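You operate a simulated robot arm through the tools that you are given. There is no shell and no other tool.

You are at the controls of a simulated robot arm. One attempt, no reset.

JOB
Drain the brown tank empty, shut the drain, move the lance to the water can and flush.
Fine: the mist unit stands stopped.
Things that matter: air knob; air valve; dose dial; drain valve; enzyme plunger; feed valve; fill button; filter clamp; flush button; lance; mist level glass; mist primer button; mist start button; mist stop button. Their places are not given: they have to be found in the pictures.

The check looks at the end state, three seconds after you hand in, the way a careful person would. Anything else that was tipped, shoved, dropped, spilled or broken makes it a failure.

ROBOT AND FRAMES
A 7-joint arm with a two-finger parallel gripper, fixed in place. Base frame: the origin is on the floor under the middle of its stand, x ahead of it, y to its left, z up. Units: cm, rad, N and s.
It reaches about 137.2 cm from its shoulder. Its first joint turns from -2.601 to 2.601 rad. Payload 3.43 kg.
Tool frame: the origin (TCP) lies between the finger pads and is the grasp point; the fingertips stand 3 cm ahead of it; z points along the fingers, y is the line along which they close. The gripper opens to 9.4 cm. The fingers are 2.8 cm wide and 1 cm thick; the gripper's body (5 by 9.6 cm) begins 5.5 cm behind the TCP.
Orientation is told as [roll, pitch, yaw] about the base's x, y, z axes, in that order, counted from this pose: with the fingers straight down and closing along the base's y, the tool's x points along the base's -x, its y along +y and its z along -z.

CONTROLS
- The arm moves only by the tool apply_moves. Its argument "targets" is a list of rows, each an object (a shift or turn left out is 0, a gripper value left out holds the last) with "hand": the finger opening in cm, from 0 to 9.4; "travel": the shift along the tool's x, y, z in cm, a list of three; "rot": the turn, a rotation vector about the tool's x, y, z in rad, a list of three. In form: [{"hand": hand, "travel": [x, y, z], "rot": [ax, ay, az]}, ...]. A call has 1 to 20 rows; each row shifts and turns the commanded pose from where the row before left it, along the tool's axes as they then stand. A row lasts 0.2 s, in which the tool goes at most 5 cm and 0.15 rad; a call with a longer step from one row to the next is refused whole, and so is a gripper value outside its range. Where a pose cannot be reached the arm comes as near as it can. A force on the tool above 40 N (or 10 N above the force at the start of the call, whichever is more), or a blocked arm, ends the call early, and 0.2 s more pass. The fingers move at their own pace (about 4.5 cm/s each) and stop on an object; they squeeze with about 32 N. The grip force told is the motor's: it shows also when the fingers shut on nothing. Time passes only in rows, and 0.2 s behind the last, so rows that do not move let the fingers close. The reply holds the time, the measured pose of the TCP, the force on the tool along the base axes, the opening and the grip force, in the units named above and with some noise, with the torque about the TCP (base axes, N m) and any sound that the robot's microphone picked up.
- Cameras (640 x 400 px; columns grow to the right, rows downward): "scene" is fixed at [5.06, -50.21, 106.21]; the picture's right is [0.21, -0.98, 0.00], its down [-0.26, -0.06, -0.96] and it looks along [0.94, 0.20, -0.27] (base axes); focal length 252 px, centre (320, 200). "wrist" rides on the gripper at [7.6, 1.4, -10.2] in the tool frame; the picture's right is [-0.18, 0.98, 0.00], its down [-0.75, -0.14, -0.64] and it looks along [-0.63, -0.12, 0.77] (tool axes); focal length 243 px, centre (320, 200).
- get_image(camera): a new picture of that camera. The clock stands still meanwhile.
- measure_at(camera, pixels): for up to 12 pixels [column, row] of the newest picture of that camera ("zoom" is the newest enlarged one), the place [x, y, z] in the base frame of the surface seen there, good to about 0.3 cm. The clock stands still meanwhile.
- close_up(camera, box): a new picture of the part [left, top, right, bottom] of that camera's present view, enlarged. The clock stands still meanwhile.
- hand_in(): hands the job in; it is judged then, once.

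Unless the task says otherwise, let go and move clear before handing in.

The tools are called after "Request:" as a command line: name --argument value ..., lists and objects as JSON in quotes. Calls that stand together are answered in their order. apply_moves: Moves the arm, as the interface text tells. Its arguments: {"type":"object","properties":{"targets":{"type":"array","items":{"type":"object","properties":{"hand":{"type":"number"},"travel":{"type":"array","items":{"type":"number"}},"rot":{"type":"array","items":{"type":"number"}}}}}},"required":["targets"]} The other tools are called the same way: get_image (camera) takes a picture; measure_at (camera, pixels) gives the place of the surface under pixels of a picture; close_up (camera, box) takes an enlarged picture of a part of a camera's view; hand_in () hands the job in.

At the start:

```text
time: 0.0
ee_pos: [82.21, -54.77, 117.95]
tool_rot: [-0.001, 0.001, -0.001]
wrist_force: [0.2, 0.3, 0.3]
torque: [-0.02, 0.02, 0.0]
opening: 9.41
finger_force: 0.0
```

scene: 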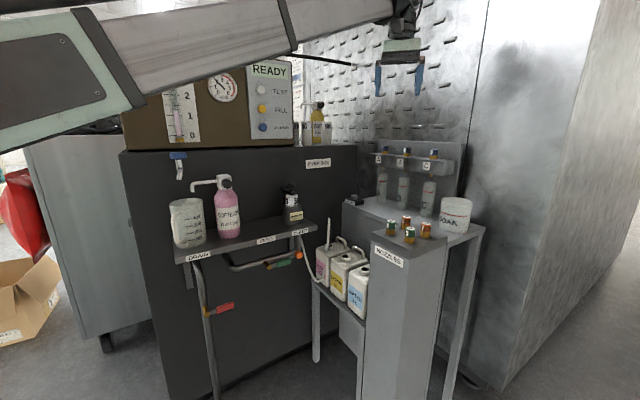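
wrist: 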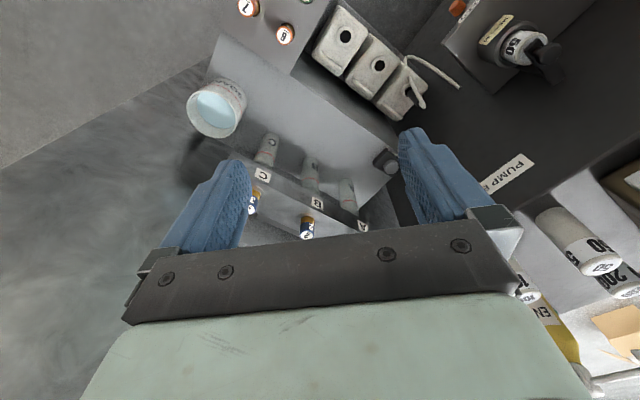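

The scene picture shows a dark machine with a gauge, a READY panel (TEST/FILL/FLUSH around columns 260-285), a shelf with valves (drain red handle near 220,308; feed green near 280,262), and three cans near (345,275). I'll take close-ups to identify everything.

Request:
close_up --camera "scene" --box '[120, 50, 340, 190]'

Request:
close_up --camera "scene" --box '[160, 170, 340, 330]'

Request:
close_up --camera "scene" --box '[280, 190, 480, 330]'

Request:
close_up --camera "scene" --box '[340, 130, 480, 240]'

```text
2.86 times, centred on (230, 120) of scene
```

zoom: 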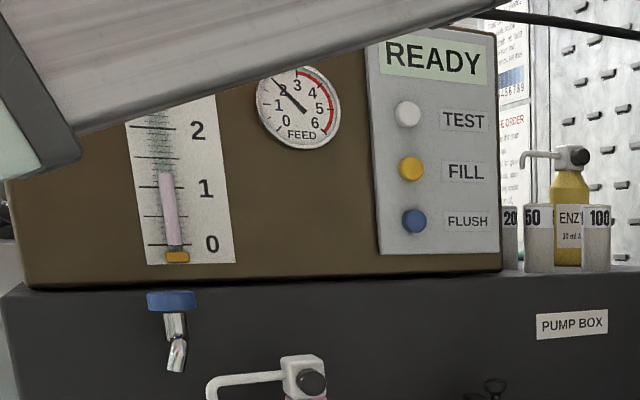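

```text
2.50 times, centred on (250, 250) of scene
```

zoom: 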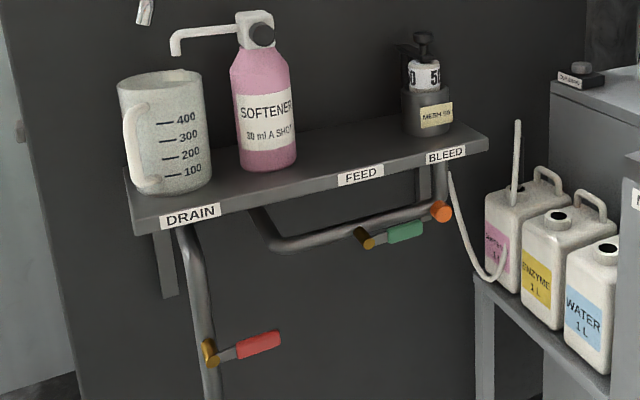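

```text
2.86 times, centred on (380, 260) of scene
```

zoom: 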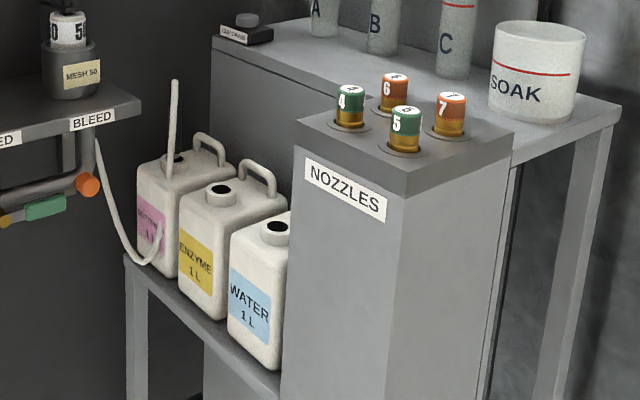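

```text
3.64 times, centred on (410, 185) of scene
```

zoom: 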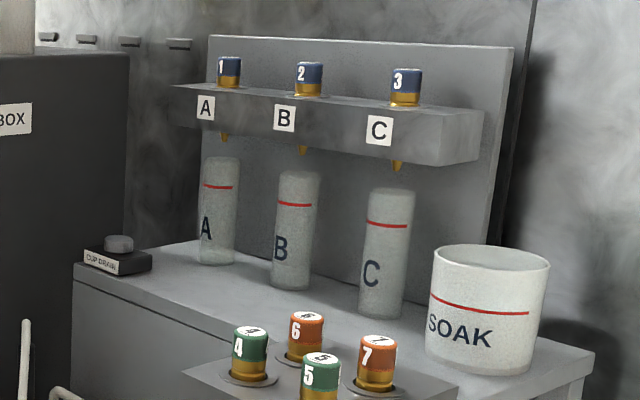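

The close-ups show the brown tank's level glass at about 1.2, a blue tap beneath it, a red DRAIN lever on a pipe, a FEED lever, a lance in the softener can, and an open WATER can. I'll measure these places now.

Request:
get_image --camera "scene"

Request:
measure_at --camera "scene" --pixels '[[263, 127], [262, 108], [261, 90], [178, 156], [180, 175], [213, 311], [231, 306], [200, 262], [265, 265], [283, 263], [296, 255], [329, 222]]'

Request:
measure_at --camera "scene" --pixels '[[329, 235], [328, 250], [340, 242], [346, 256], [356, 248], [376, 271], [369, 290], [300, 265], [315, 280], [336, 283], [387, 290], [345, 310]]'

Request:
measure_at --camera "scene" --pixels '[[190, 220], [227, 210], [223, 180], [195, 183], [292, 210], [290, 190], [352, 200], [317, 135], [176, 260], [312, 225], [180, 115], [150, 200]]'

```text
taken
```

scene: 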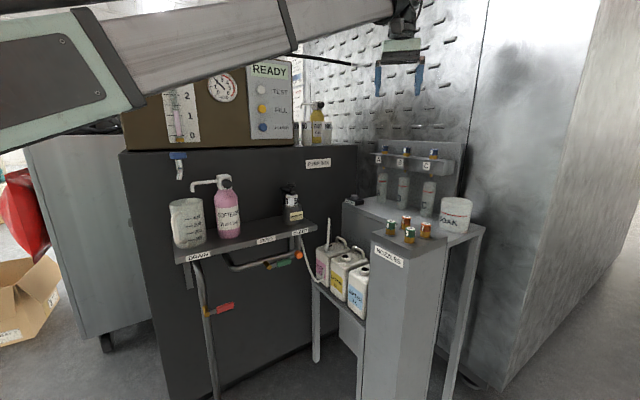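

```text
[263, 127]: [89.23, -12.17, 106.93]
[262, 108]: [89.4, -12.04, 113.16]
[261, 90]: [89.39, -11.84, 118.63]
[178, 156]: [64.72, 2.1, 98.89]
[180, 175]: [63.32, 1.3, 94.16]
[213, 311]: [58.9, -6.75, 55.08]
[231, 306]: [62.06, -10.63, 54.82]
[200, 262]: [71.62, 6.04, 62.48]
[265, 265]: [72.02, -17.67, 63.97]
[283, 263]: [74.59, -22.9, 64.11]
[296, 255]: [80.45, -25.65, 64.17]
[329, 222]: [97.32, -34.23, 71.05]
```

```text
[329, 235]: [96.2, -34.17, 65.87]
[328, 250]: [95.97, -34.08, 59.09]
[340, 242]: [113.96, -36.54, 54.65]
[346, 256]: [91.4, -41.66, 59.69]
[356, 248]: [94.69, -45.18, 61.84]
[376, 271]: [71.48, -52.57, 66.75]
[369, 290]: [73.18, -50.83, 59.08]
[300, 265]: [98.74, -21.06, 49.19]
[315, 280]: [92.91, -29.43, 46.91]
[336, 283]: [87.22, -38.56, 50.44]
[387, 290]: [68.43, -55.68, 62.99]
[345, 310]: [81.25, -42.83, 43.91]
```

```text
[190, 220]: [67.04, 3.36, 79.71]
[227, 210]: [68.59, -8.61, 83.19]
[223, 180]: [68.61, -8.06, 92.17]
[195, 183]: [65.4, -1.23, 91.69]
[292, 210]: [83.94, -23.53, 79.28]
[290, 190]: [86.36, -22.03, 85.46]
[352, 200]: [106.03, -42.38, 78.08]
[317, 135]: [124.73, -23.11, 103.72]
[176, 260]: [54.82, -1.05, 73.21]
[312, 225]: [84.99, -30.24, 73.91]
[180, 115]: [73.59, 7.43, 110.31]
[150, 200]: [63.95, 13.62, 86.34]
```

The machine face is slanted: buttons lie near (89,-12,107–118), the tap at (65,2,99), and the drain lever at (59–62,-7…-11,55). The arm hides part of the panel, so I'll back the hand away and tilt it so the wrist camera looks at the machine front.

Request:
apply_moves --targets '[{"travel": [4, 2, 0]}, {"travel": [4, 2, 0]}, {"travel": [4, 2, 0]}, {"travel": [4, 2, 0]}, {"travel": [4, 2, 0]}, {"travel": [4, 2, 0]}, {"travel": [4, 2, 0]}, {"rot": [0, 0, -0.15]}, {"rot": [0, 0, -0.15]}, {"rot": [0, 0, -0.15]}, {"rot": [0, 0, -0.15]}, {"rot": [0, -0.15, 0]}, {"rot": [0, -0.15, 0]}, {"rot": [0, -0.15, 0]}]'

Request:
get_image --camera "wrist"

Request:
get_image --camera "scene"

```text
time: 3.0
ee_pos: [56.39, -42.56, 112.29]
tool_rot: [0.0, -0.452, 0.6]
wrist_force: [0.7, -0.1, -0.1]
torque: [-0.01, 0.01, 0.04]
opening: 9.41
finger_force: 0.1
out of reach, approached as far as the arm can: row 4, 5, 6, 7, 8
```

```text
taken
```

wrist: 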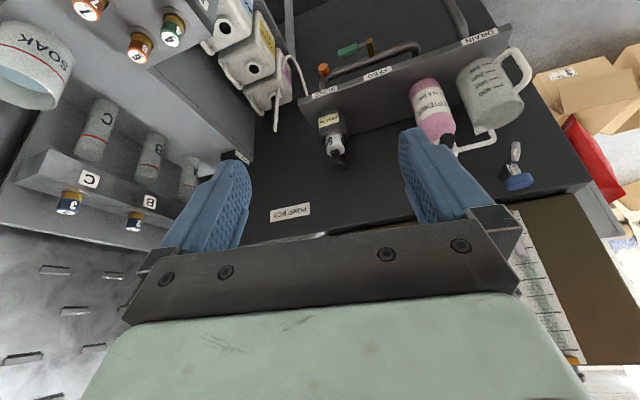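

```text
taken
```

scene: 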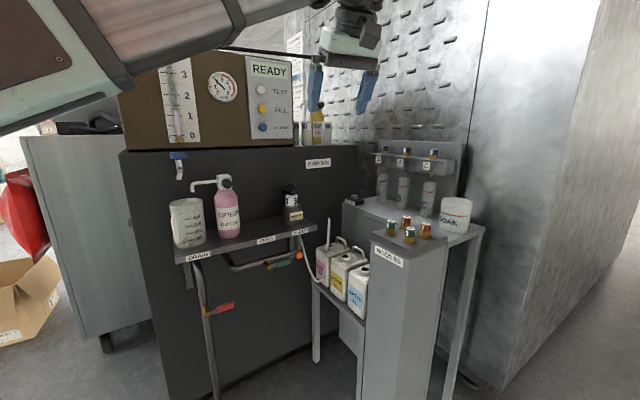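

The wrist view is upside down but shows the bleed/feed piping at (320-420, 40-90), the DRAIN label at (480,35), and the jug, tap and cans. I'll zoom in on these.

Request:
close_up --camera "wrist" --box '[200, 0, 400, 125]'

Request:
close_up --camera "wrist" --box '[390, 0, 590, 200]'

Request:
close_up --camera "scene" --box '[120, 50, 340, 190]'

Request:
close_up --camera "scene" --box '[0, 110, 130, 360]'

```text
3.20 times, centred on (300, 62) of wrist
```

zoom: 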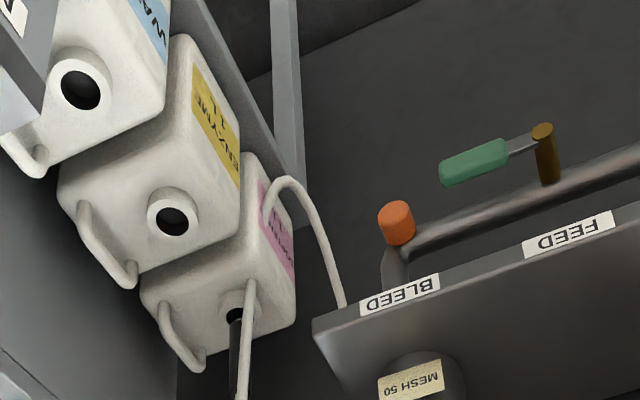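

```text
2.00 times, centred on (490, 100) of wrist
```

zoom: 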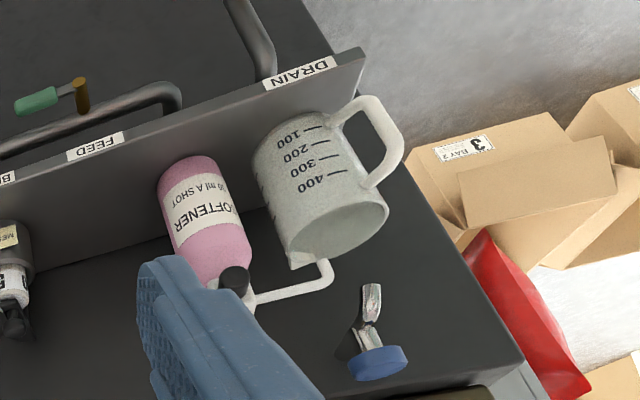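

```text
2.86 times, centred on (230, 120) of scene
```

zoom: 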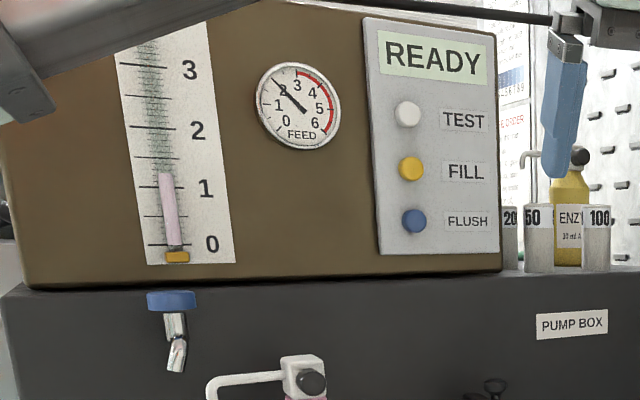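

```text
1.60 times, centred on (65, 235) of scene
```

zoom: 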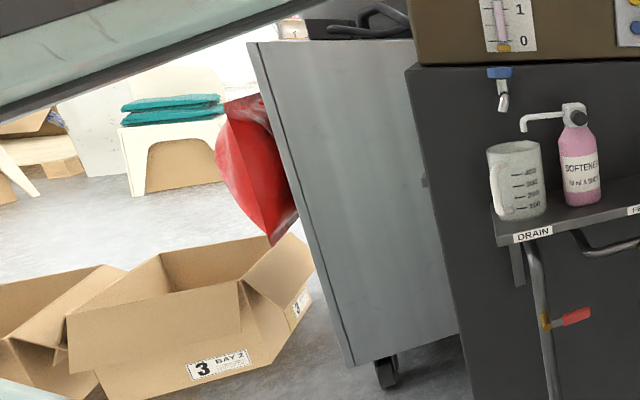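

The red DRAIN lever sits crosswise to its vertical pipe (shut) and the green FEED lever lies along its pipe (open); the tank glass reads about 1.2. Next I'll bring the wrist camera over the cans to study the lance and the water can's neck.

Request:
apply_moves --targets '[{"rot": [0, 0.15, 0]}, {"rot": [0, 0.15, 0]}, {"rot": [0, 0.15, 0]}, {"rot": [0, 0, 0.15]}, {"rot": [0, 0, 0.15]}, {"rot": [0, 0, 0.15]}, {"rot": [0, 0, 0.15]}, {"travel": [-4, -1, 3]}, {"travel": [-4, -1, 3]}, {"travel": [-4, 0, 3]}, {"travel": [-4, 0, 3]}, {"travel": [-4, 0, 3]}]'

Request:
get_image --camera "wrist"

Request:
get_image --camera "scene"

```text
refused: row 8 steps farther than a row can; nothing moved
```

```text
taken
```

wrist: 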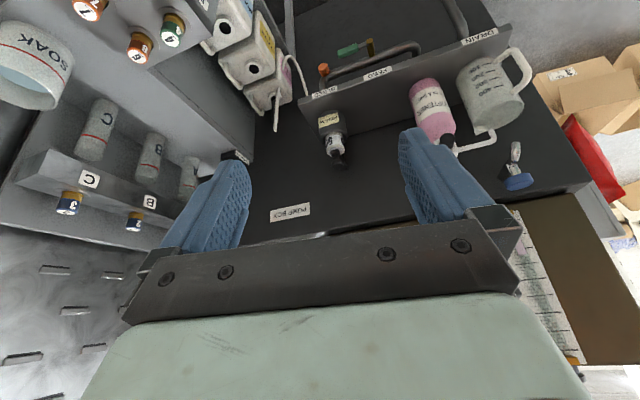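

```text
taken
```

scene: 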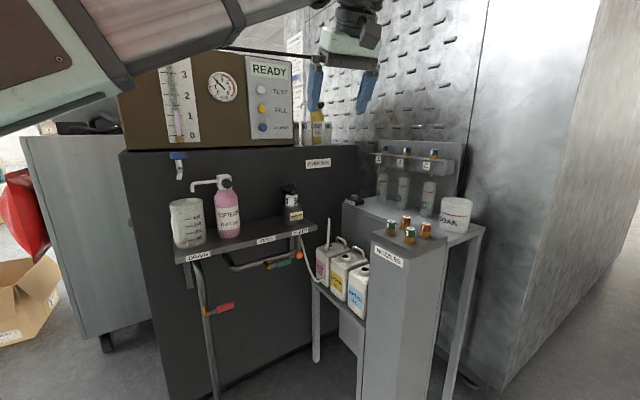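

The row was slightly too long, so nothing moved. I'll measure the can necks, lance and box edges in this wrist picture first (water hole about (225,27), enzyme hole about (254,68), lance top about (275,130)).

Request:
measure_at --camera "wrist" --pixels '[[225, 27], [219, 22], [232, 32], [254, 68], [247, 63], [273, 97], [276, 100], [276, 110], [275, 127], [290, 213], [240, 156], [218, 168]]'

Request:
measure_at --camera "wrist" --pixels '[[345, 50], [371, 42], [372, 55], [324, 70], [480, 40], [330, 118], [338, 160], [305, 100], [450, 30], [515, 150], [520, 182], [465, 10]]'

Request:
apply_moves --targets '[{"rot": [0, 0.15, 0]}, {"rot": [0, 0.15, 0]}, {"rot": [0, 0.15, 0]}, {"rot": [0, 0, 0.15]}, {"rot": [0, 0, 0.15]}, {"rot": [0, 0, 0.15]}, {"rot": [0, 0, 0.15]}, {"travel": [-4, -1, 2.5]}, {"travel": [-4, -1, 2.5]}, {"travel": [-4, 0, 2.5]}, {"travel": [-4, 0, 2.5]}, {"travel": [-4, 0, 2.5]}]'

Request:
get_image --camera "wrist"

Request:
get_image --camera "scene"

```text
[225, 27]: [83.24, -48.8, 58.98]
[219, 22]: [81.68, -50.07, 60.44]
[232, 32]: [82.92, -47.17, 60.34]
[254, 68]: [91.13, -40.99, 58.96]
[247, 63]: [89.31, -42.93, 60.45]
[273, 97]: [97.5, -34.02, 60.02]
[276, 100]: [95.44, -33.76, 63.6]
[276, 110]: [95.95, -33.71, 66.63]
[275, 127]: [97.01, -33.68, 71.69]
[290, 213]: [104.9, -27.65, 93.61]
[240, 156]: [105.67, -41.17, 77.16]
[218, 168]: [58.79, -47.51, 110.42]
```

```text
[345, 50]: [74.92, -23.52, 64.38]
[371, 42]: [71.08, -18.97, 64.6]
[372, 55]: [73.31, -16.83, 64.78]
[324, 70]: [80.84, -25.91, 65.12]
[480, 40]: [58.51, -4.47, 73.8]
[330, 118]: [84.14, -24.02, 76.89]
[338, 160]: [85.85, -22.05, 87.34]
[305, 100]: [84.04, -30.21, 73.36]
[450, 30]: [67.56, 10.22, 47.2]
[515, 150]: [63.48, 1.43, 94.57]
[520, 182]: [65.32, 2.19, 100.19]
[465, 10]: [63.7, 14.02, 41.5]
```

```text
time: 5.6
ee_pos: [76.36, -44.06, 100.15]
tool_rot: [0.0, -0.002, -0.001]
wrist_force: [-0.1, 0.0, -0.1]
torque: [0.0, -0.04, 0.03]
opening: 9.39
finger_force: 0.1
```

```text
taken
```

wrist: 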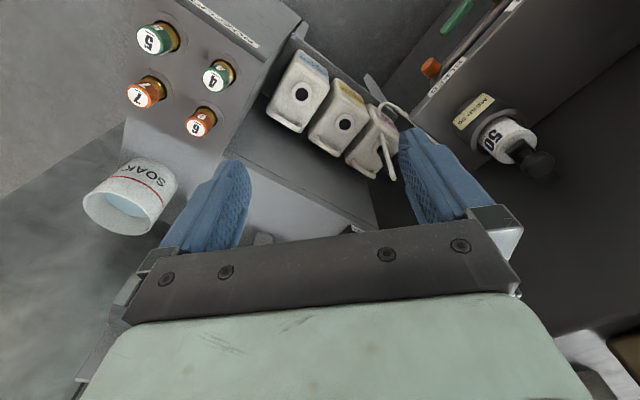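

```text
taken
```

scene: 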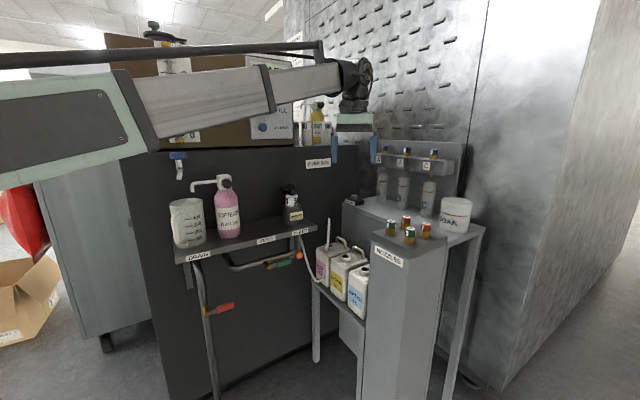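

The scene now shows a black knob-like item on top of the brown tank at (165,35), and the wrist view shows the cans and lance at (380,145). I'll zoom in on both.

Request:
close_up --camera "scene" --box '[90, 0, 330, 90]'

Request:
close_up --camera "wrist" --box '[260, 40, 420, 190]'

Request:
close_up --camera "wrist" --box '[400, 0, 600, 190]'

```text
2.67 times, centred on (210, 45) of scene
```

zoom: 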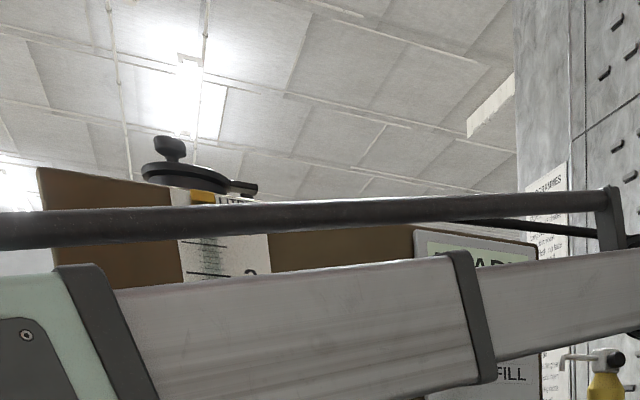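

```text
2.67 times, centred on (340, 115) of wrist
```

zoom: 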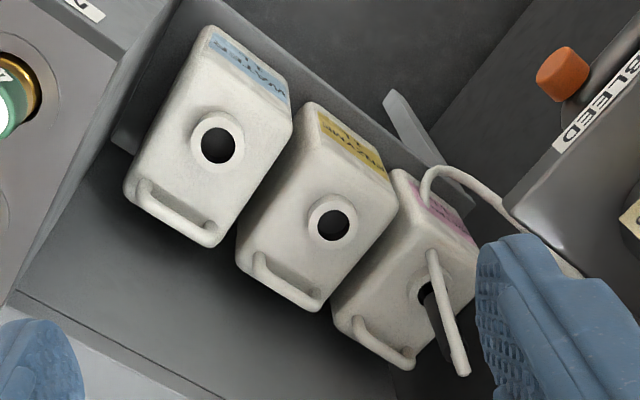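

```text
2.11 times, centred on (500, 95) of wrist
```

zoom: 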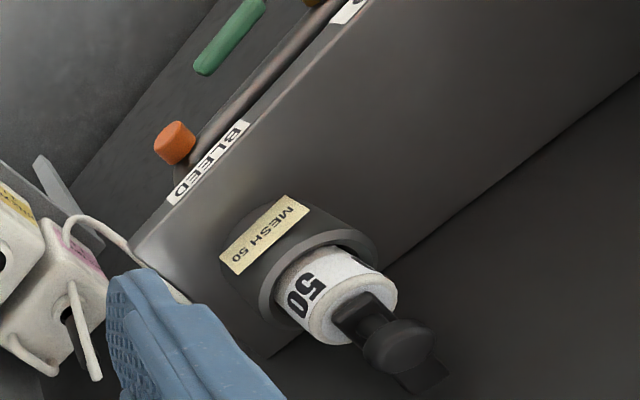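

The wrist close-up shows the white stick rising out of the softener neck (zoom 430-465, 255-370) and the hose coming from the shelf towards the can. I'll lower the hand a little for a clearer look at the lance.

Request:
apply_moves --targets '[{"travel": [-1, 1, 4]}, {"travel": [-1, 1, 4]}, {"travel": [-1, 1, 4]}, {"travel": [0, 1, 0]}]'

Request:
get_image --camera "wrist"

Request:
close_up --camera "wrist" --box '[270, 60, 430, 220]'

Request:
close_up --camera "scene" --box '[290, 200, 390, 320]'

```text
time: 6.6
ee_pos: [79.59, -40.49, 87.7]
tool_rot: [-0.002, -0.001, -0.002]
wrist_force: [-0.4, -0.6, 0.7]
torque: [0.03, 0.02, 0.04]
opening: 9.4
finger_force: 0.1
```

```text
taken
```

wrist: 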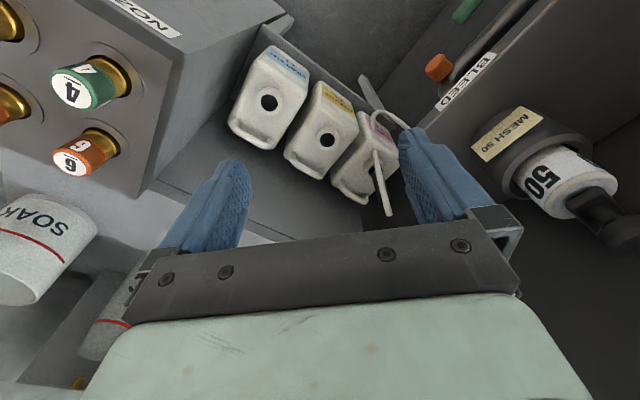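

```text
2.50 times, centred on (350, 140) of wrist
```

zoom: 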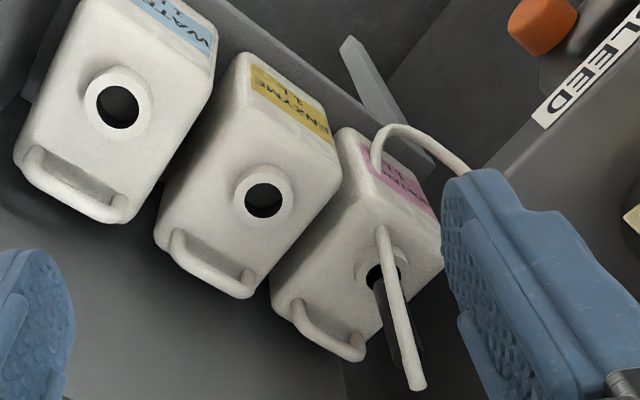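

```text
3.33 times, centred on (340, 260) of scene
```

zoom: 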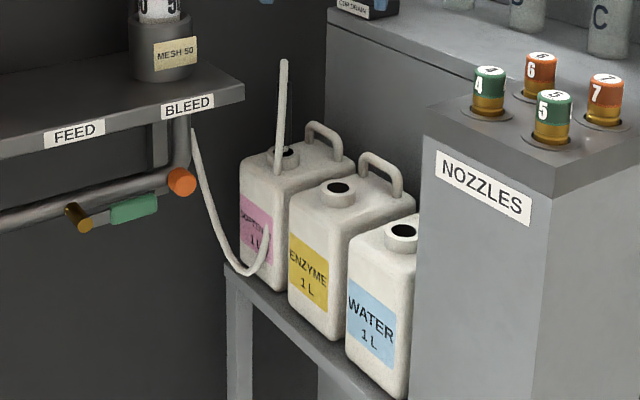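

There appears to be a dark rod beside the white hose (wrist zoom 380-420, 270-385), which may be the lance itself. I'll measure points on both.

Request:
close_up --camera "wrist" --box '[345, 120, 415, 225]'

Request:
close_up --camera "scene" --box '[310, 205, 360, 265]'

Request:
measure_at --camera "wrist" --pixels '[[379, 195], [388, 195], [391, 200], [383, 190], [388, 212], [376, 160], [382, 190], [374, 178], [376, 182], [392, 206], [385, 200], [394, 190]]'

```text
3.81 times, centred on (380, 172) of wrist
```

zoom: 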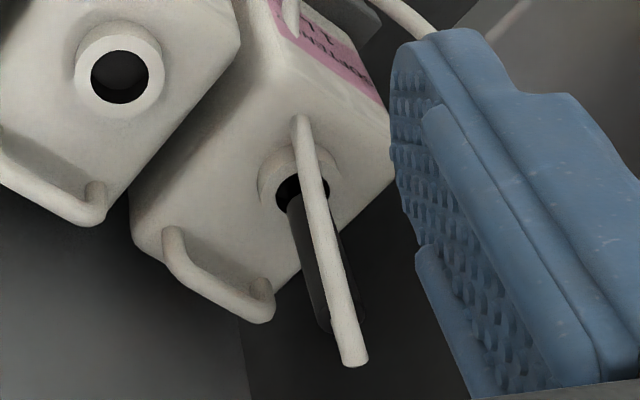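

```text
6.67 times, centred on (335, 235) of scene
```

zoom: 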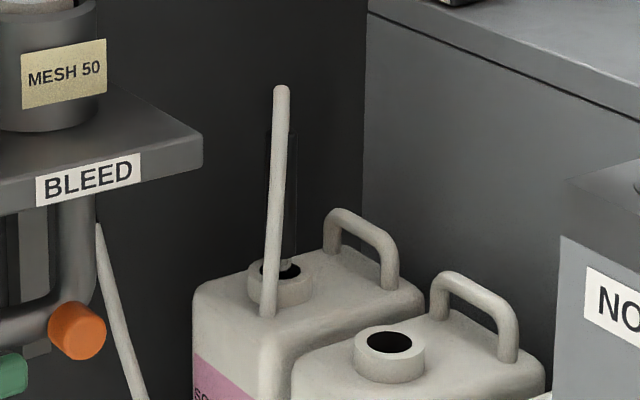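

```text
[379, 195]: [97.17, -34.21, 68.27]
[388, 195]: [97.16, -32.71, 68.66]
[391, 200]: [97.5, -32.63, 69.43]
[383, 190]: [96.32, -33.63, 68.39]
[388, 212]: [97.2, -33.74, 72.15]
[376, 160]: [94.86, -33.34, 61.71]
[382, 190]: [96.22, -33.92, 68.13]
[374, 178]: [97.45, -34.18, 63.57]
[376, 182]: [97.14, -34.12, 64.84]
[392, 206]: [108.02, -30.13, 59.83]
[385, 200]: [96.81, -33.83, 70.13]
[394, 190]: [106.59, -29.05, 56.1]
```

The lance is the dark rod (about 1.6 cm thick, axis near (97.5,-33.5), top near z 70) with the white hose joined at its top near z 72. Draining comes first, so I'll swing the hand back and tilt it to look level at the drain lever.

Request:
apply_moves --targets '[{"travel": [4, 0.5, 0]}, {"travel": [4, 0.5, 0]}, {"travel": [4, 0.5, 0]}, {"travel": [4, 0.5, 0]}, {"travel": [4, 0.5, 0]}, {"rot": [0, 0, -0.15]}, {"rot": [0, 0, -0.15]}, {"rot": [0, 0, -0.15]}, {"rot": [0, 0, -0.15]}, {"rot": [0, 0, -0.15]}, {"rot": [0, -0.15, 0]}, {"rot": [0, -0.15, 0]}, {"rot": [0, -0.15, 0]}, {"rot": [0, -0.15, 0]}, {"rot": [0, -0.15, 0]}]'

Request:
get_image --camera "wrist"

Request:
get_image --camera "scene"

```text
time: 9.8
ee_pos: [59.44, -38.18, 87.75]
tool_rot: [-0.003, -0.752, 0.751]
wrist_force: [-0.2, -0.9, 0.0]
torque: [-0.01, 0.01, 0.01]
opening: 9.38
finger_force: 0.0
```

```text
taken
```

wrist: 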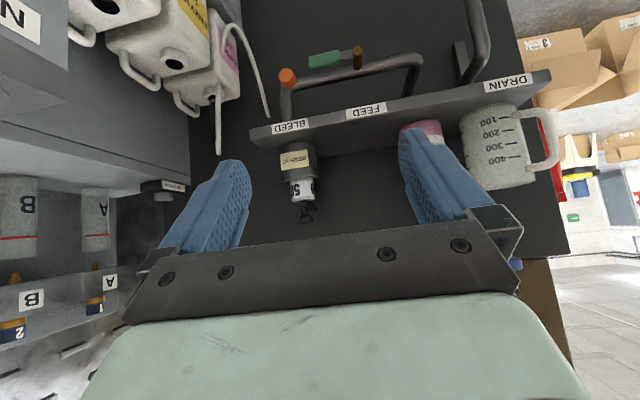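

```text
taken
```

scene: 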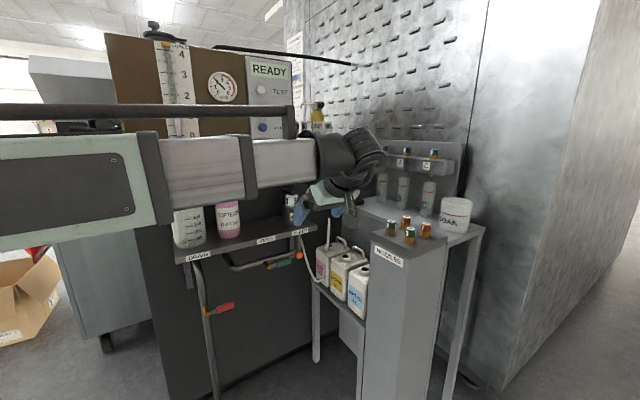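

The wrist view now looks level at the machine; the drain lever is lower and further left than the current frame. I'll move down and left towards it and look again.

Request:
apply_moves --targets '[{"travel": [1.18, 2.73, 3.0]}, {"travel": [1.18, 2.73, 3.0]}, {"travel": [1.18, 2.73, 3.0]}, {"travel": [1.18, 2.73, 3.0]}, {"travel": [1.18, 2.73, 3.0]}]'

Request:
get_image --camera "wrist"

Request:
get_image --camera "scene"

```text
time: 11.0
ee_pos: [54.23, -24.16, 72.61]
tool_rot: [0.0, -0.75, 0.748]
wrist_force: [0.2, 0.2, 1.1]
torque: [0.01, -0.01, -0.02]
opening: 9.38
finger_force: 0.0
```

```text
taken
```

wrist: 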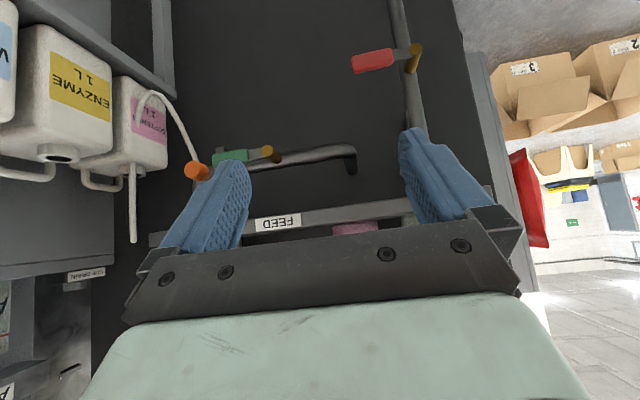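

```text
taken
```

scene: 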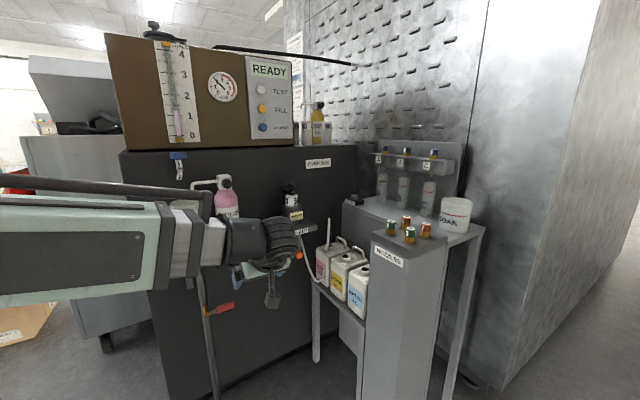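

The drain lever is now clear in the wrist picture: red grip (352-395, 50-72), brass stem (412,45-75), pipe behind it. I'll measure these and zoom in.

Request:
measure_at --camera "wrist" --pixels '[[356, 63], [365, 61], [375, 60], [388, 56], [400, 53], [414, 49], [412, 60], [409, 70], [408, 85], [398, 20], [395, 5], [413, 105]]'

Request:
close_up --camera "wrist" --box '[330, 0, 450, 130]'

Request:
close_up --camera "scene" --box '[180, 260, 300, 400]'

Request:
close_up --camera "scene" --box '[100, 20, 300, 190]'

```text
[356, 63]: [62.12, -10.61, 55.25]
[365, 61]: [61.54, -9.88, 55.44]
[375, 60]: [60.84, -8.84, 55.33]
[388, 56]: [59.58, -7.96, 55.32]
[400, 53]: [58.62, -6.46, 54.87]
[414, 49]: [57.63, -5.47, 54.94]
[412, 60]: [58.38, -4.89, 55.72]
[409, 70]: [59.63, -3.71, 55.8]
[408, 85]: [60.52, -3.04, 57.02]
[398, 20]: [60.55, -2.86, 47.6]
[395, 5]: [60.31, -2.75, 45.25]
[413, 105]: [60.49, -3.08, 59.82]
```

```text
3.08 times, centred on (390, 65) of wrist
```

zoom: 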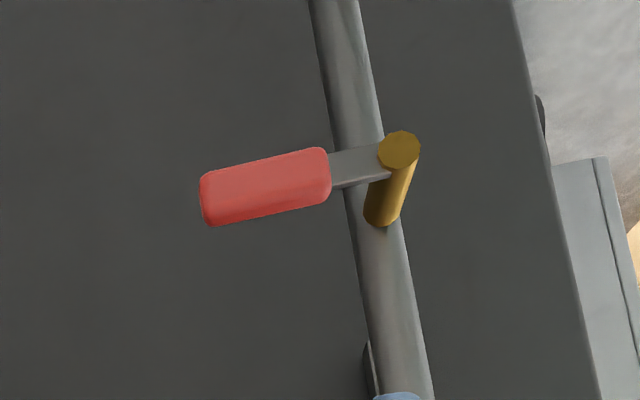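

```text
2.86 times, centred on (240, 330) of scene
```

zoom: 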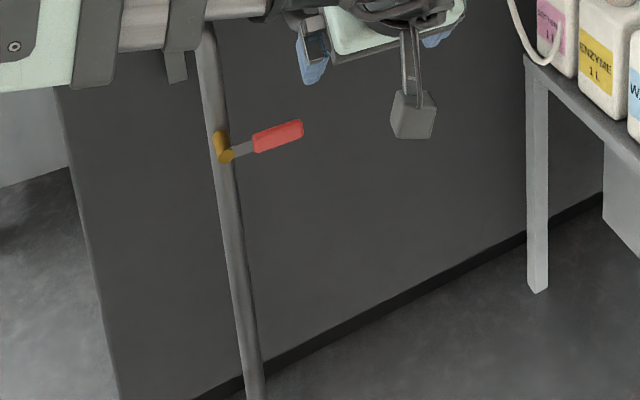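

```text
2.35 times, centred on (200, 105) of scene
```

zoom: 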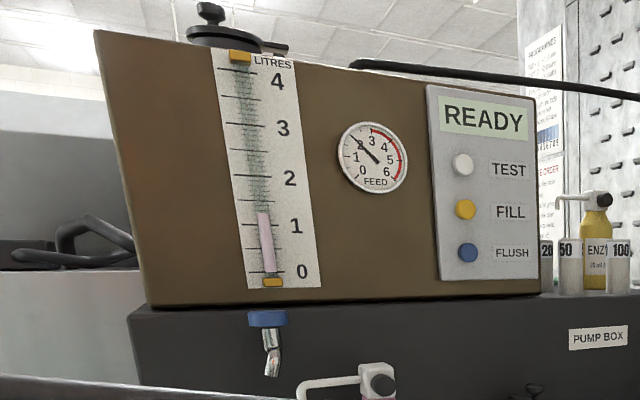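

The handle spans about 3–7 cm to the right of a stem axis near (58,-5.2,55.3), with its plane roughly 4 cm in front of the pipe. I'll shut the fingers, tilt them flatter, and bring them in front of and above the red grip.

Request:
apply_moves --targets '[{"hand": 0, "rot": [0, -0.15, 0]}, {"rot": [0, -0.15, 0]}, {"rot": [0, -0.15, 0]}, {"travel": [1.7, 1.58, 2.94]}, {"travel": [1.7, 1.58, 2.94]}, {"travel": [1.7, 1.58, 2.94]}, {"travel": [1.7, 1.58, 2.94]}]'

Request:
get_image --camera "wrist"

Request:
get_image --camera "scene"

```text
time: 12.6
ee_pos: [56.53, -13.59, 62.2]
tool_rot: [0.0, -1.201, 0.75]
wrist_force: [0.2, -0.1, -1.3]
torque: [0.02, 0.01, 0.0]
opening: 0.02
finger_force: 32.5
```

```text
taken
```

wrist: 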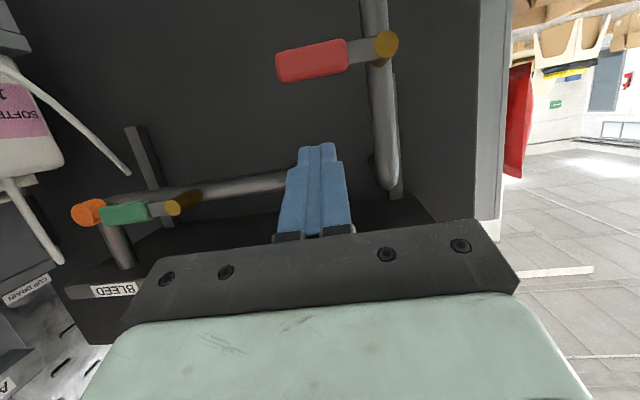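

```text
taken
```

scene: 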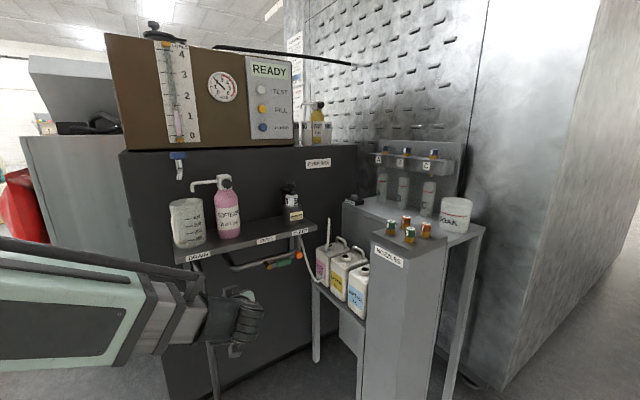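

The closed fingers (320,190) sit above the red grip (278-347, 40-80) in this inverted view, and the tank glass stays visible in the scene. I'll measure the grip and stem again from here.

Request:
measure_at --camera "wrist" --pixels '[[282, 70], [282, 56], [310, 45], [312, 60], [314, 76], [343, 42], [345, 66], [360, 50], [386, 45], [380, 65], [385, 100], [388, 160]]'

```text
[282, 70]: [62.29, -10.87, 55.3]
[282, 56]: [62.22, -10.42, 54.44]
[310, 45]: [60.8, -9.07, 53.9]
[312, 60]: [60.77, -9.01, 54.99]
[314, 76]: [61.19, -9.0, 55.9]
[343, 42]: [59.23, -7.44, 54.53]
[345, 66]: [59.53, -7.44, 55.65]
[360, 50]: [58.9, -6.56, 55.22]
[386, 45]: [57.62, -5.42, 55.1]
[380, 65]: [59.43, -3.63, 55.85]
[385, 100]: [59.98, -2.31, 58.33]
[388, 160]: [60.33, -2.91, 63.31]
```

The grip spans z 54–56 and reaches about 7 cm right of the stem. I'll advance above it and press down a small amount to see whether it turns that way.

Request:
apply_moves --targets '[{"travel": [-0.34, -0.15, 2.94]}, {"travel": [-0.34, -0.15, 2.94]}, {"travel": [0.79, 0, 0.31]}, {"travel": [0.79, 0, 0.31]}]'

Request:
get_image --camera "wrist"

```text
time: 13.6
ee_pos: [60.78, -9.84, 59.09]
tool_rot: [0.002, -1.197, 0.748]
wrist_force: [-0.1, -0.2, 0.4]
torque: [0.0, 0.01, 0.0]
opening: 0.0
finger_force: 31.9
```

```text
taken
```

wrist: 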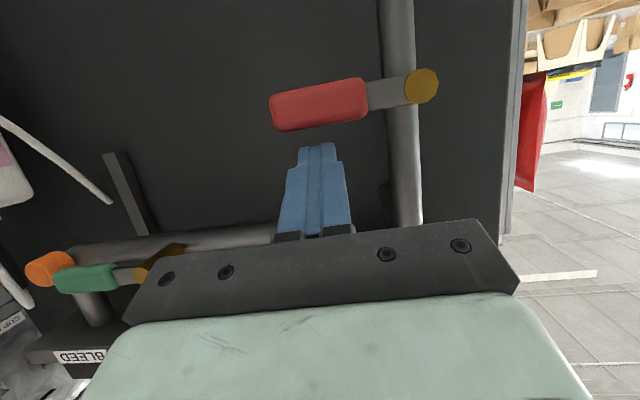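

The fingertips (318,145) are just above the grip (320,125). I'll now press down gently about 2 cm and read the force.

Request:
apply_moves --targets '[{"travel": [0.56, 0, 0.22]}, {"travel": [0.56, 0, 0.22]}, {"travel": [0.56, 0, 0.22]}, {"travel": [0.56, 0, 0.22]}]'

Request:
get_image --camera "wrist"

```text
time: 14.6
ee_pos: [60.76, -10.05, 56.68]
tool_rot: [0.0, -1.198, 0.749]
wrist_force: [0.5, 0.4, 0.4]
torque: [0.03, -0.01, -0.01]
opening: 0.0
finger_force: 31.8
```

```text
taken
```

wrist: 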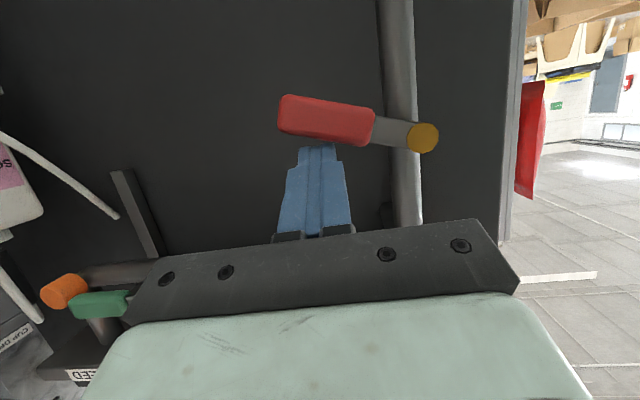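

The lever follows the push downward with almost no force (now tilted about 20°). I'll continue along the arc until it lies along the pipe.

Request:
apply_moves --targets '[{"travel": [0.54, 0.15, 0.2]}, {"travel": [0.51, 0.26, 0.19]}, {"travel": [0.51, 0.26, 0.19]}, {"travel": [0.44, 0.39, 0.16]}, {"travel": [0.44, 0.39, 0.16]}, {"travel": [0.33, 0.5, 0.11]}, {"travel": [0.33, 0.5, 0.11]}, {"travel": [0.2, 0.57, 0.06]}, {"travel": [0.2, 0.57, 0.06]}, {"travel": [0, 0.2, 0]}]'

Request:
get_image --camera "wrist"

Request:
get_image --camera "scene"

```text
time: 16.8
ee_pos: [58.28, -7.35, 52.89]
tool_rot: [-0.002, -1.201, 0.746]
wrist_force: [12.5, -10.1, 2.3]
torque: [-0.07, -0.09, -0.13]
opening: 0.01
finger_force: 32.1
```

```text
taken
```

wrist: 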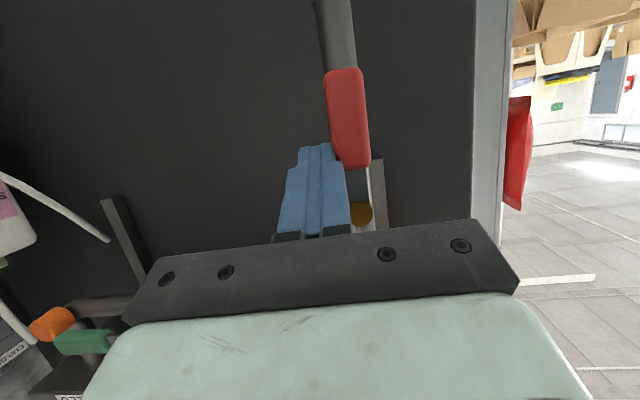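

```text
taken
```

scene: 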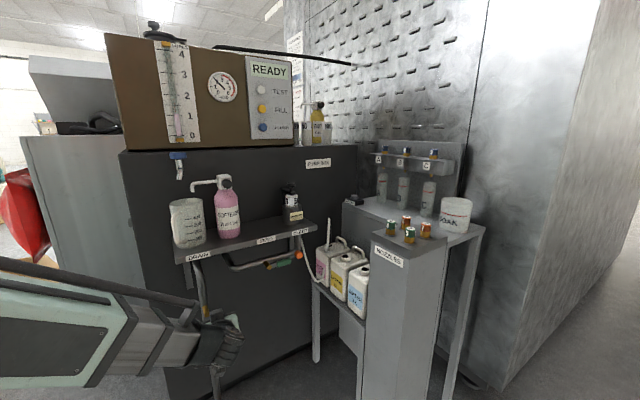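

The red lever now hangs in line with the pipe and the 16 N side force shows it is at its stop, so the drain is open. I'll ease off and watch the tank glass.

Request:
apply_moves --targets '[{"travel": [0, -1.0, 0]}, {}, {}, {}, {}, {}, {}, {}, {}, {}]'

Request:
close_up --camera "scene" --box '[100, 20, 300, 190]'

Request:
close_up --camera "wrist" --box '[240, 40, 440, 240]'

```text
time: 19.0
ee_pos: [58.66, -7.88, 52.85]
tool_rot: [0.0, -1.201, 0.752]
wrist_force: [0.3, -0.3, 1.1]
torque: [0.02, 0.01, -0.01]
opening: 0.0
finger_force: 31.8
```

```text
2.35 times, centred on (200, 105) of scene
```

zoom: 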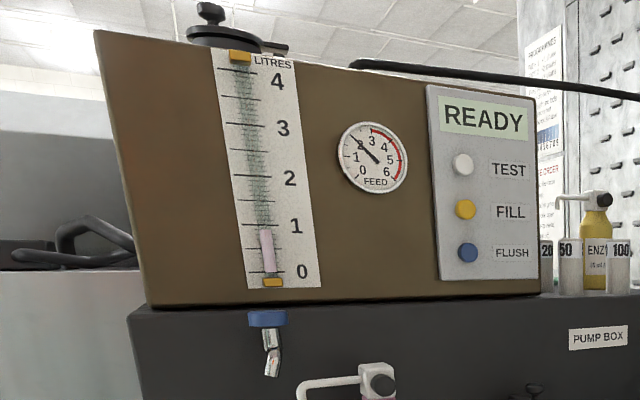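

```text
2.00 times, centred on (340, 140) of wrist
```

zoom: 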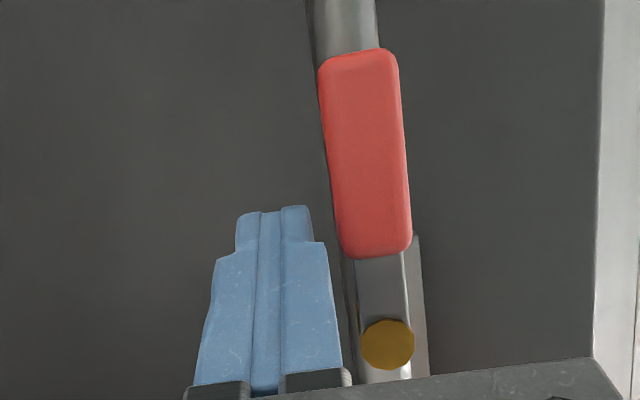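

The glass fell from about 1.25 to 0.95, so the tank is draining at roughly 0.1 L/s. While it drains, I'll back out and move the fingers to the left side of the lever, ready to shut it.

Request:
apply_moves --targets '[{"travel": [0.907, -0.09, -2.33]}, {"travel": [0.907, -0.09, -2.33]}, {"travel": [1.62, 2.65, 0.53]}, {"travel": [1.62, 2.65, 0.53]}, {}, {}, {}, {}, {}, {}, {}, {}, {}, {}, {}, {}, {}, {}, {}, {}]'

Request:
close_up --camera "scene" --box '[100, 20, 300, 190]'

Request:
get_image --camera "wrist"

```text
time: 23.2
ee_pos: [51.35, -7.72, 49.39]
tool_rot: [0.002, -1.198, 0.749]
wrist_force: [-0.6, 1.2, 0.5]
torque: [-0.01, -0.04, 0.03]
opening: 0.0
finger_force: 31.5
```

```text
2.35 times, centred on (200, 105) of scene
```

zoom: 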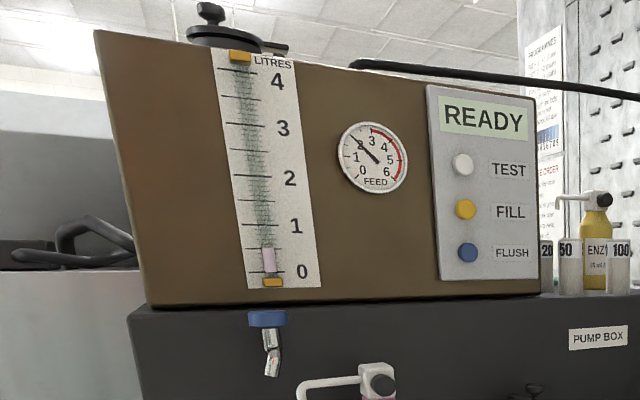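

```text
taken
```

wrist: 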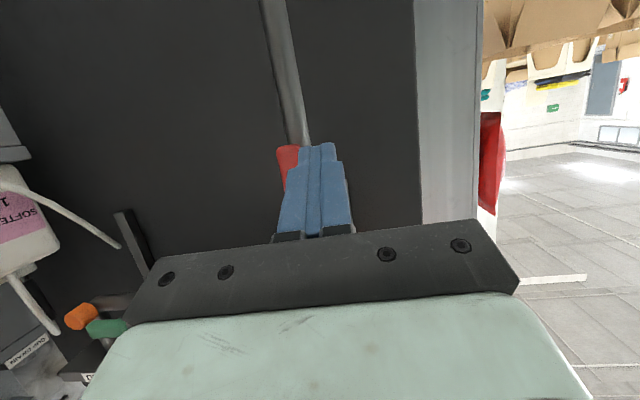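

The level is now about 0.5. The fingers sit left of the lever; I'll keep waiting for the rest to drain.

Request:
apply_moves --targets '[{}, {}, {}, {}, {}, {}, {}, {}, {}, {}, {}, {}, {}, {}, {}, {}, {}, {}, {}, {}]'

Request:
close_up --camera "scene" --box '[100, 20, 300, 190]'

Request:
apply_moves --targets '[{}, {}, {}, {}, {}, {}, {}, {}, {}, {}, {}, {}, {}, {}, {}, {}, {}, {}, {}, {}]'

Request:
close_up --camera "scene" --box '[140, 90, 220, 160]'

```text
time: 27.4
ee_pos: [51.25, -7.65, 49.36]
tool_rot: [-0.001, -1.198, 0.749]
wrist_force: [0.7, 1.2, 1.0]
torque: [0.02, 0.0, 0.0]
opening: 0.01
finger_force: 32.2
```

```text
2.35 times, centred on (200, 105) of scene
```

zoom: 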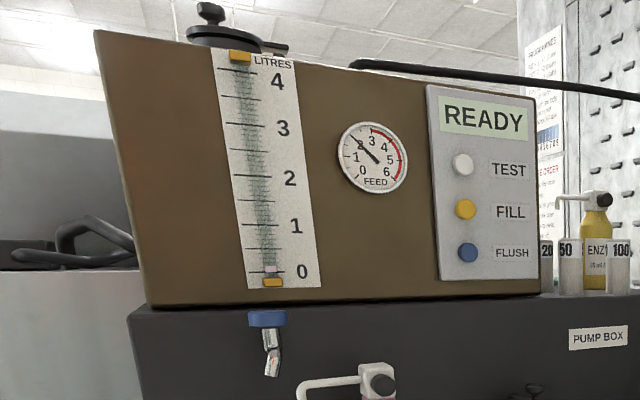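

```text
time: 31.6
ee_pos: [51.41, -7.61, 49.22]
tool_rot: [0.0, -1.202, 0.749]
wrist_force: [0.4, 0.0, 1.2]
torque: [-0.02, -0.01, 0.01]
opening: 0.01
finger_force: 32.1
```

```text
5.71 times, centred on (180, 125) of scene
```

zoom: 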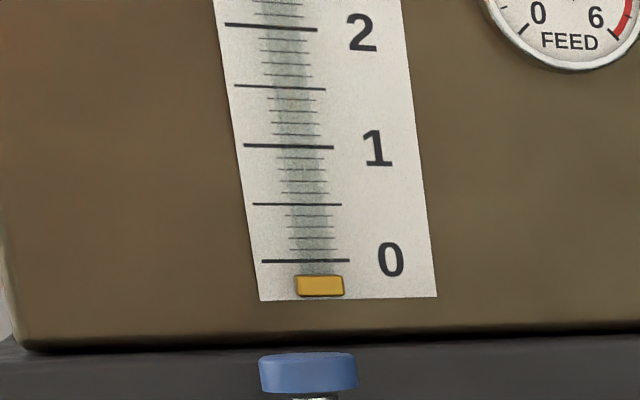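

The glass shows no liquid left at the 0 mark (zoom 320,265), so the tank is empty. I'll go in left of the lever and sweep it back to the right and up to shut the drain.

Request:
apply_moves --targets '[{"travel": [-0.907, 0.09, 2.33]}, {"travel": [-0.907, 0.09, 2.33]}, {"travel": [-0.077, -0.9, 0.004]}, {"travel": [0.039, -0.6, 0.038]}, {"travel": [0.039, -0.6, 0.038]}, {"travel": [-0.1, -0.59, -0.017]}, {"travel": [-0.1, -0.59, -0.017]}, {"travel": [-0.245, -0.545, -0.075]}, {"travel": [-0.245, -0.545, -0.075]}]'

Request:
get_image --camera "wrist"

```text
time: 33.6
ee_pos: [58.03, -7.19, 50.07]
tool_rot: [0.001, -1.201, 0.749]
wrist_force: [-15.7, -7.1, 4.1]
torque: [0.05, -0.27, -0.06]
opening: 0.0
finger_force: 32.4
```

```text
taken
```

wrist: 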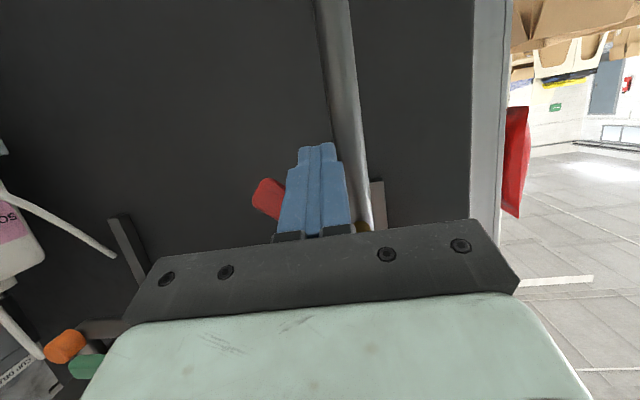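

The lever has swung to about 45°, but I read a 17 N push outward and want to see if it is steady. I'll hold still briefly and re-read.

Request:
apply_moves --targets '[{}, {}]'

Request:
close_up --camera "wrist" --box '[220, 100, 420, 240]'

Request:
close_up --camera "scene" --box '[160, 240, 280, 360]'

```text
time: 34.2
ee_pos: [58.21, -7.31, 50.14]
tool_rot: [-0.002, -1.199, 0.748]
wrist_force: [-19.9, -12.2, 7.1]
torque: [0.22, -0.3, -0.18]
opening: 0.0
finger_force: 31.8
```

```text
2.86 times, centred on (320, 170) of wrist
```

zoom: 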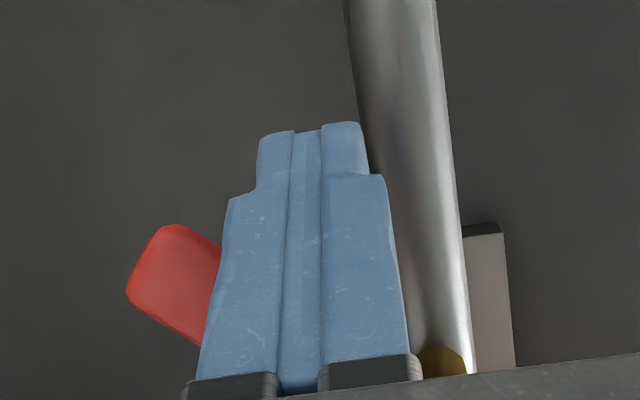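

```text
3.33 times, centred on (220, 300) of scene
```

zoom: 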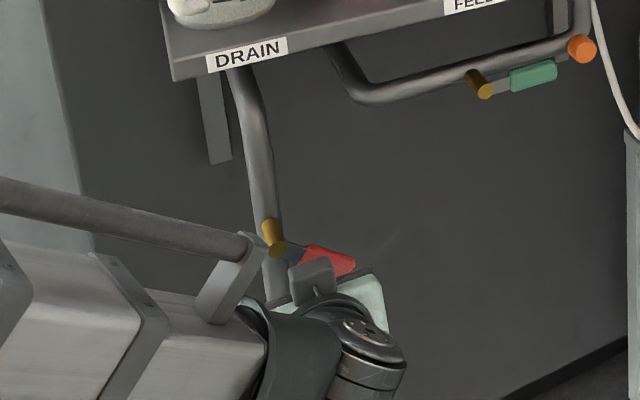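

The steady force acts along the finger axis (about 24 N), so the fingertips may be touching something ahead of them. I'll measure the fingertips, pipe and grip from the current wrist view.

Request:
get_image --camera "wrist"

Request:
measure_at --camera "wrist" --pixels '[[313, 148], [328, 148], [340, 160], [300, 162], [340, 130], [350, 130], [358, 160], [365, 205], [345, 100], [270, 190], [262, 205], [282, 185]]'

```text
taken
```

wrist: 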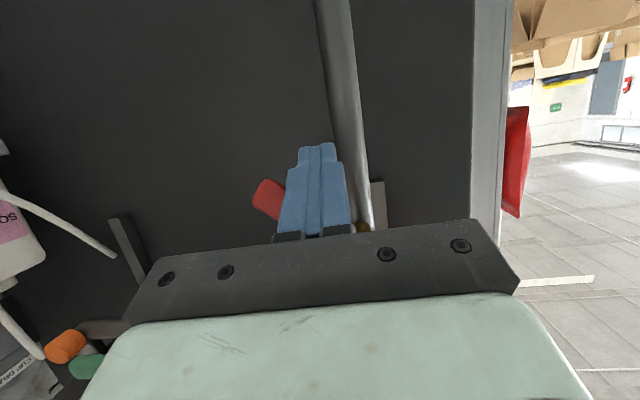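

```text
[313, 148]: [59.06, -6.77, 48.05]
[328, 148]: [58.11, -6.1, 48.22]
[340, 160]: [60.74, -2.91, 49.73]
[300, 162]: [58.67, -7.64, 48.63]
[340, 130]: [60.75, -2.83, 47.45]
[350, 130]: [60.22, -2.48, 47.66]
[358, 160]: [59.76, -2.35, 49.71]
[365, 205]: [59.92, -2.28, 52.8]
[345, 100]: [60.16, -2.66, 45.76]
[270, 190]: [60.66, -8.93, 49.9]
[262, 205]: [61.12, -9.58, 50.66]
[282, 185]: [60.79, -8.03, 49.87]
```

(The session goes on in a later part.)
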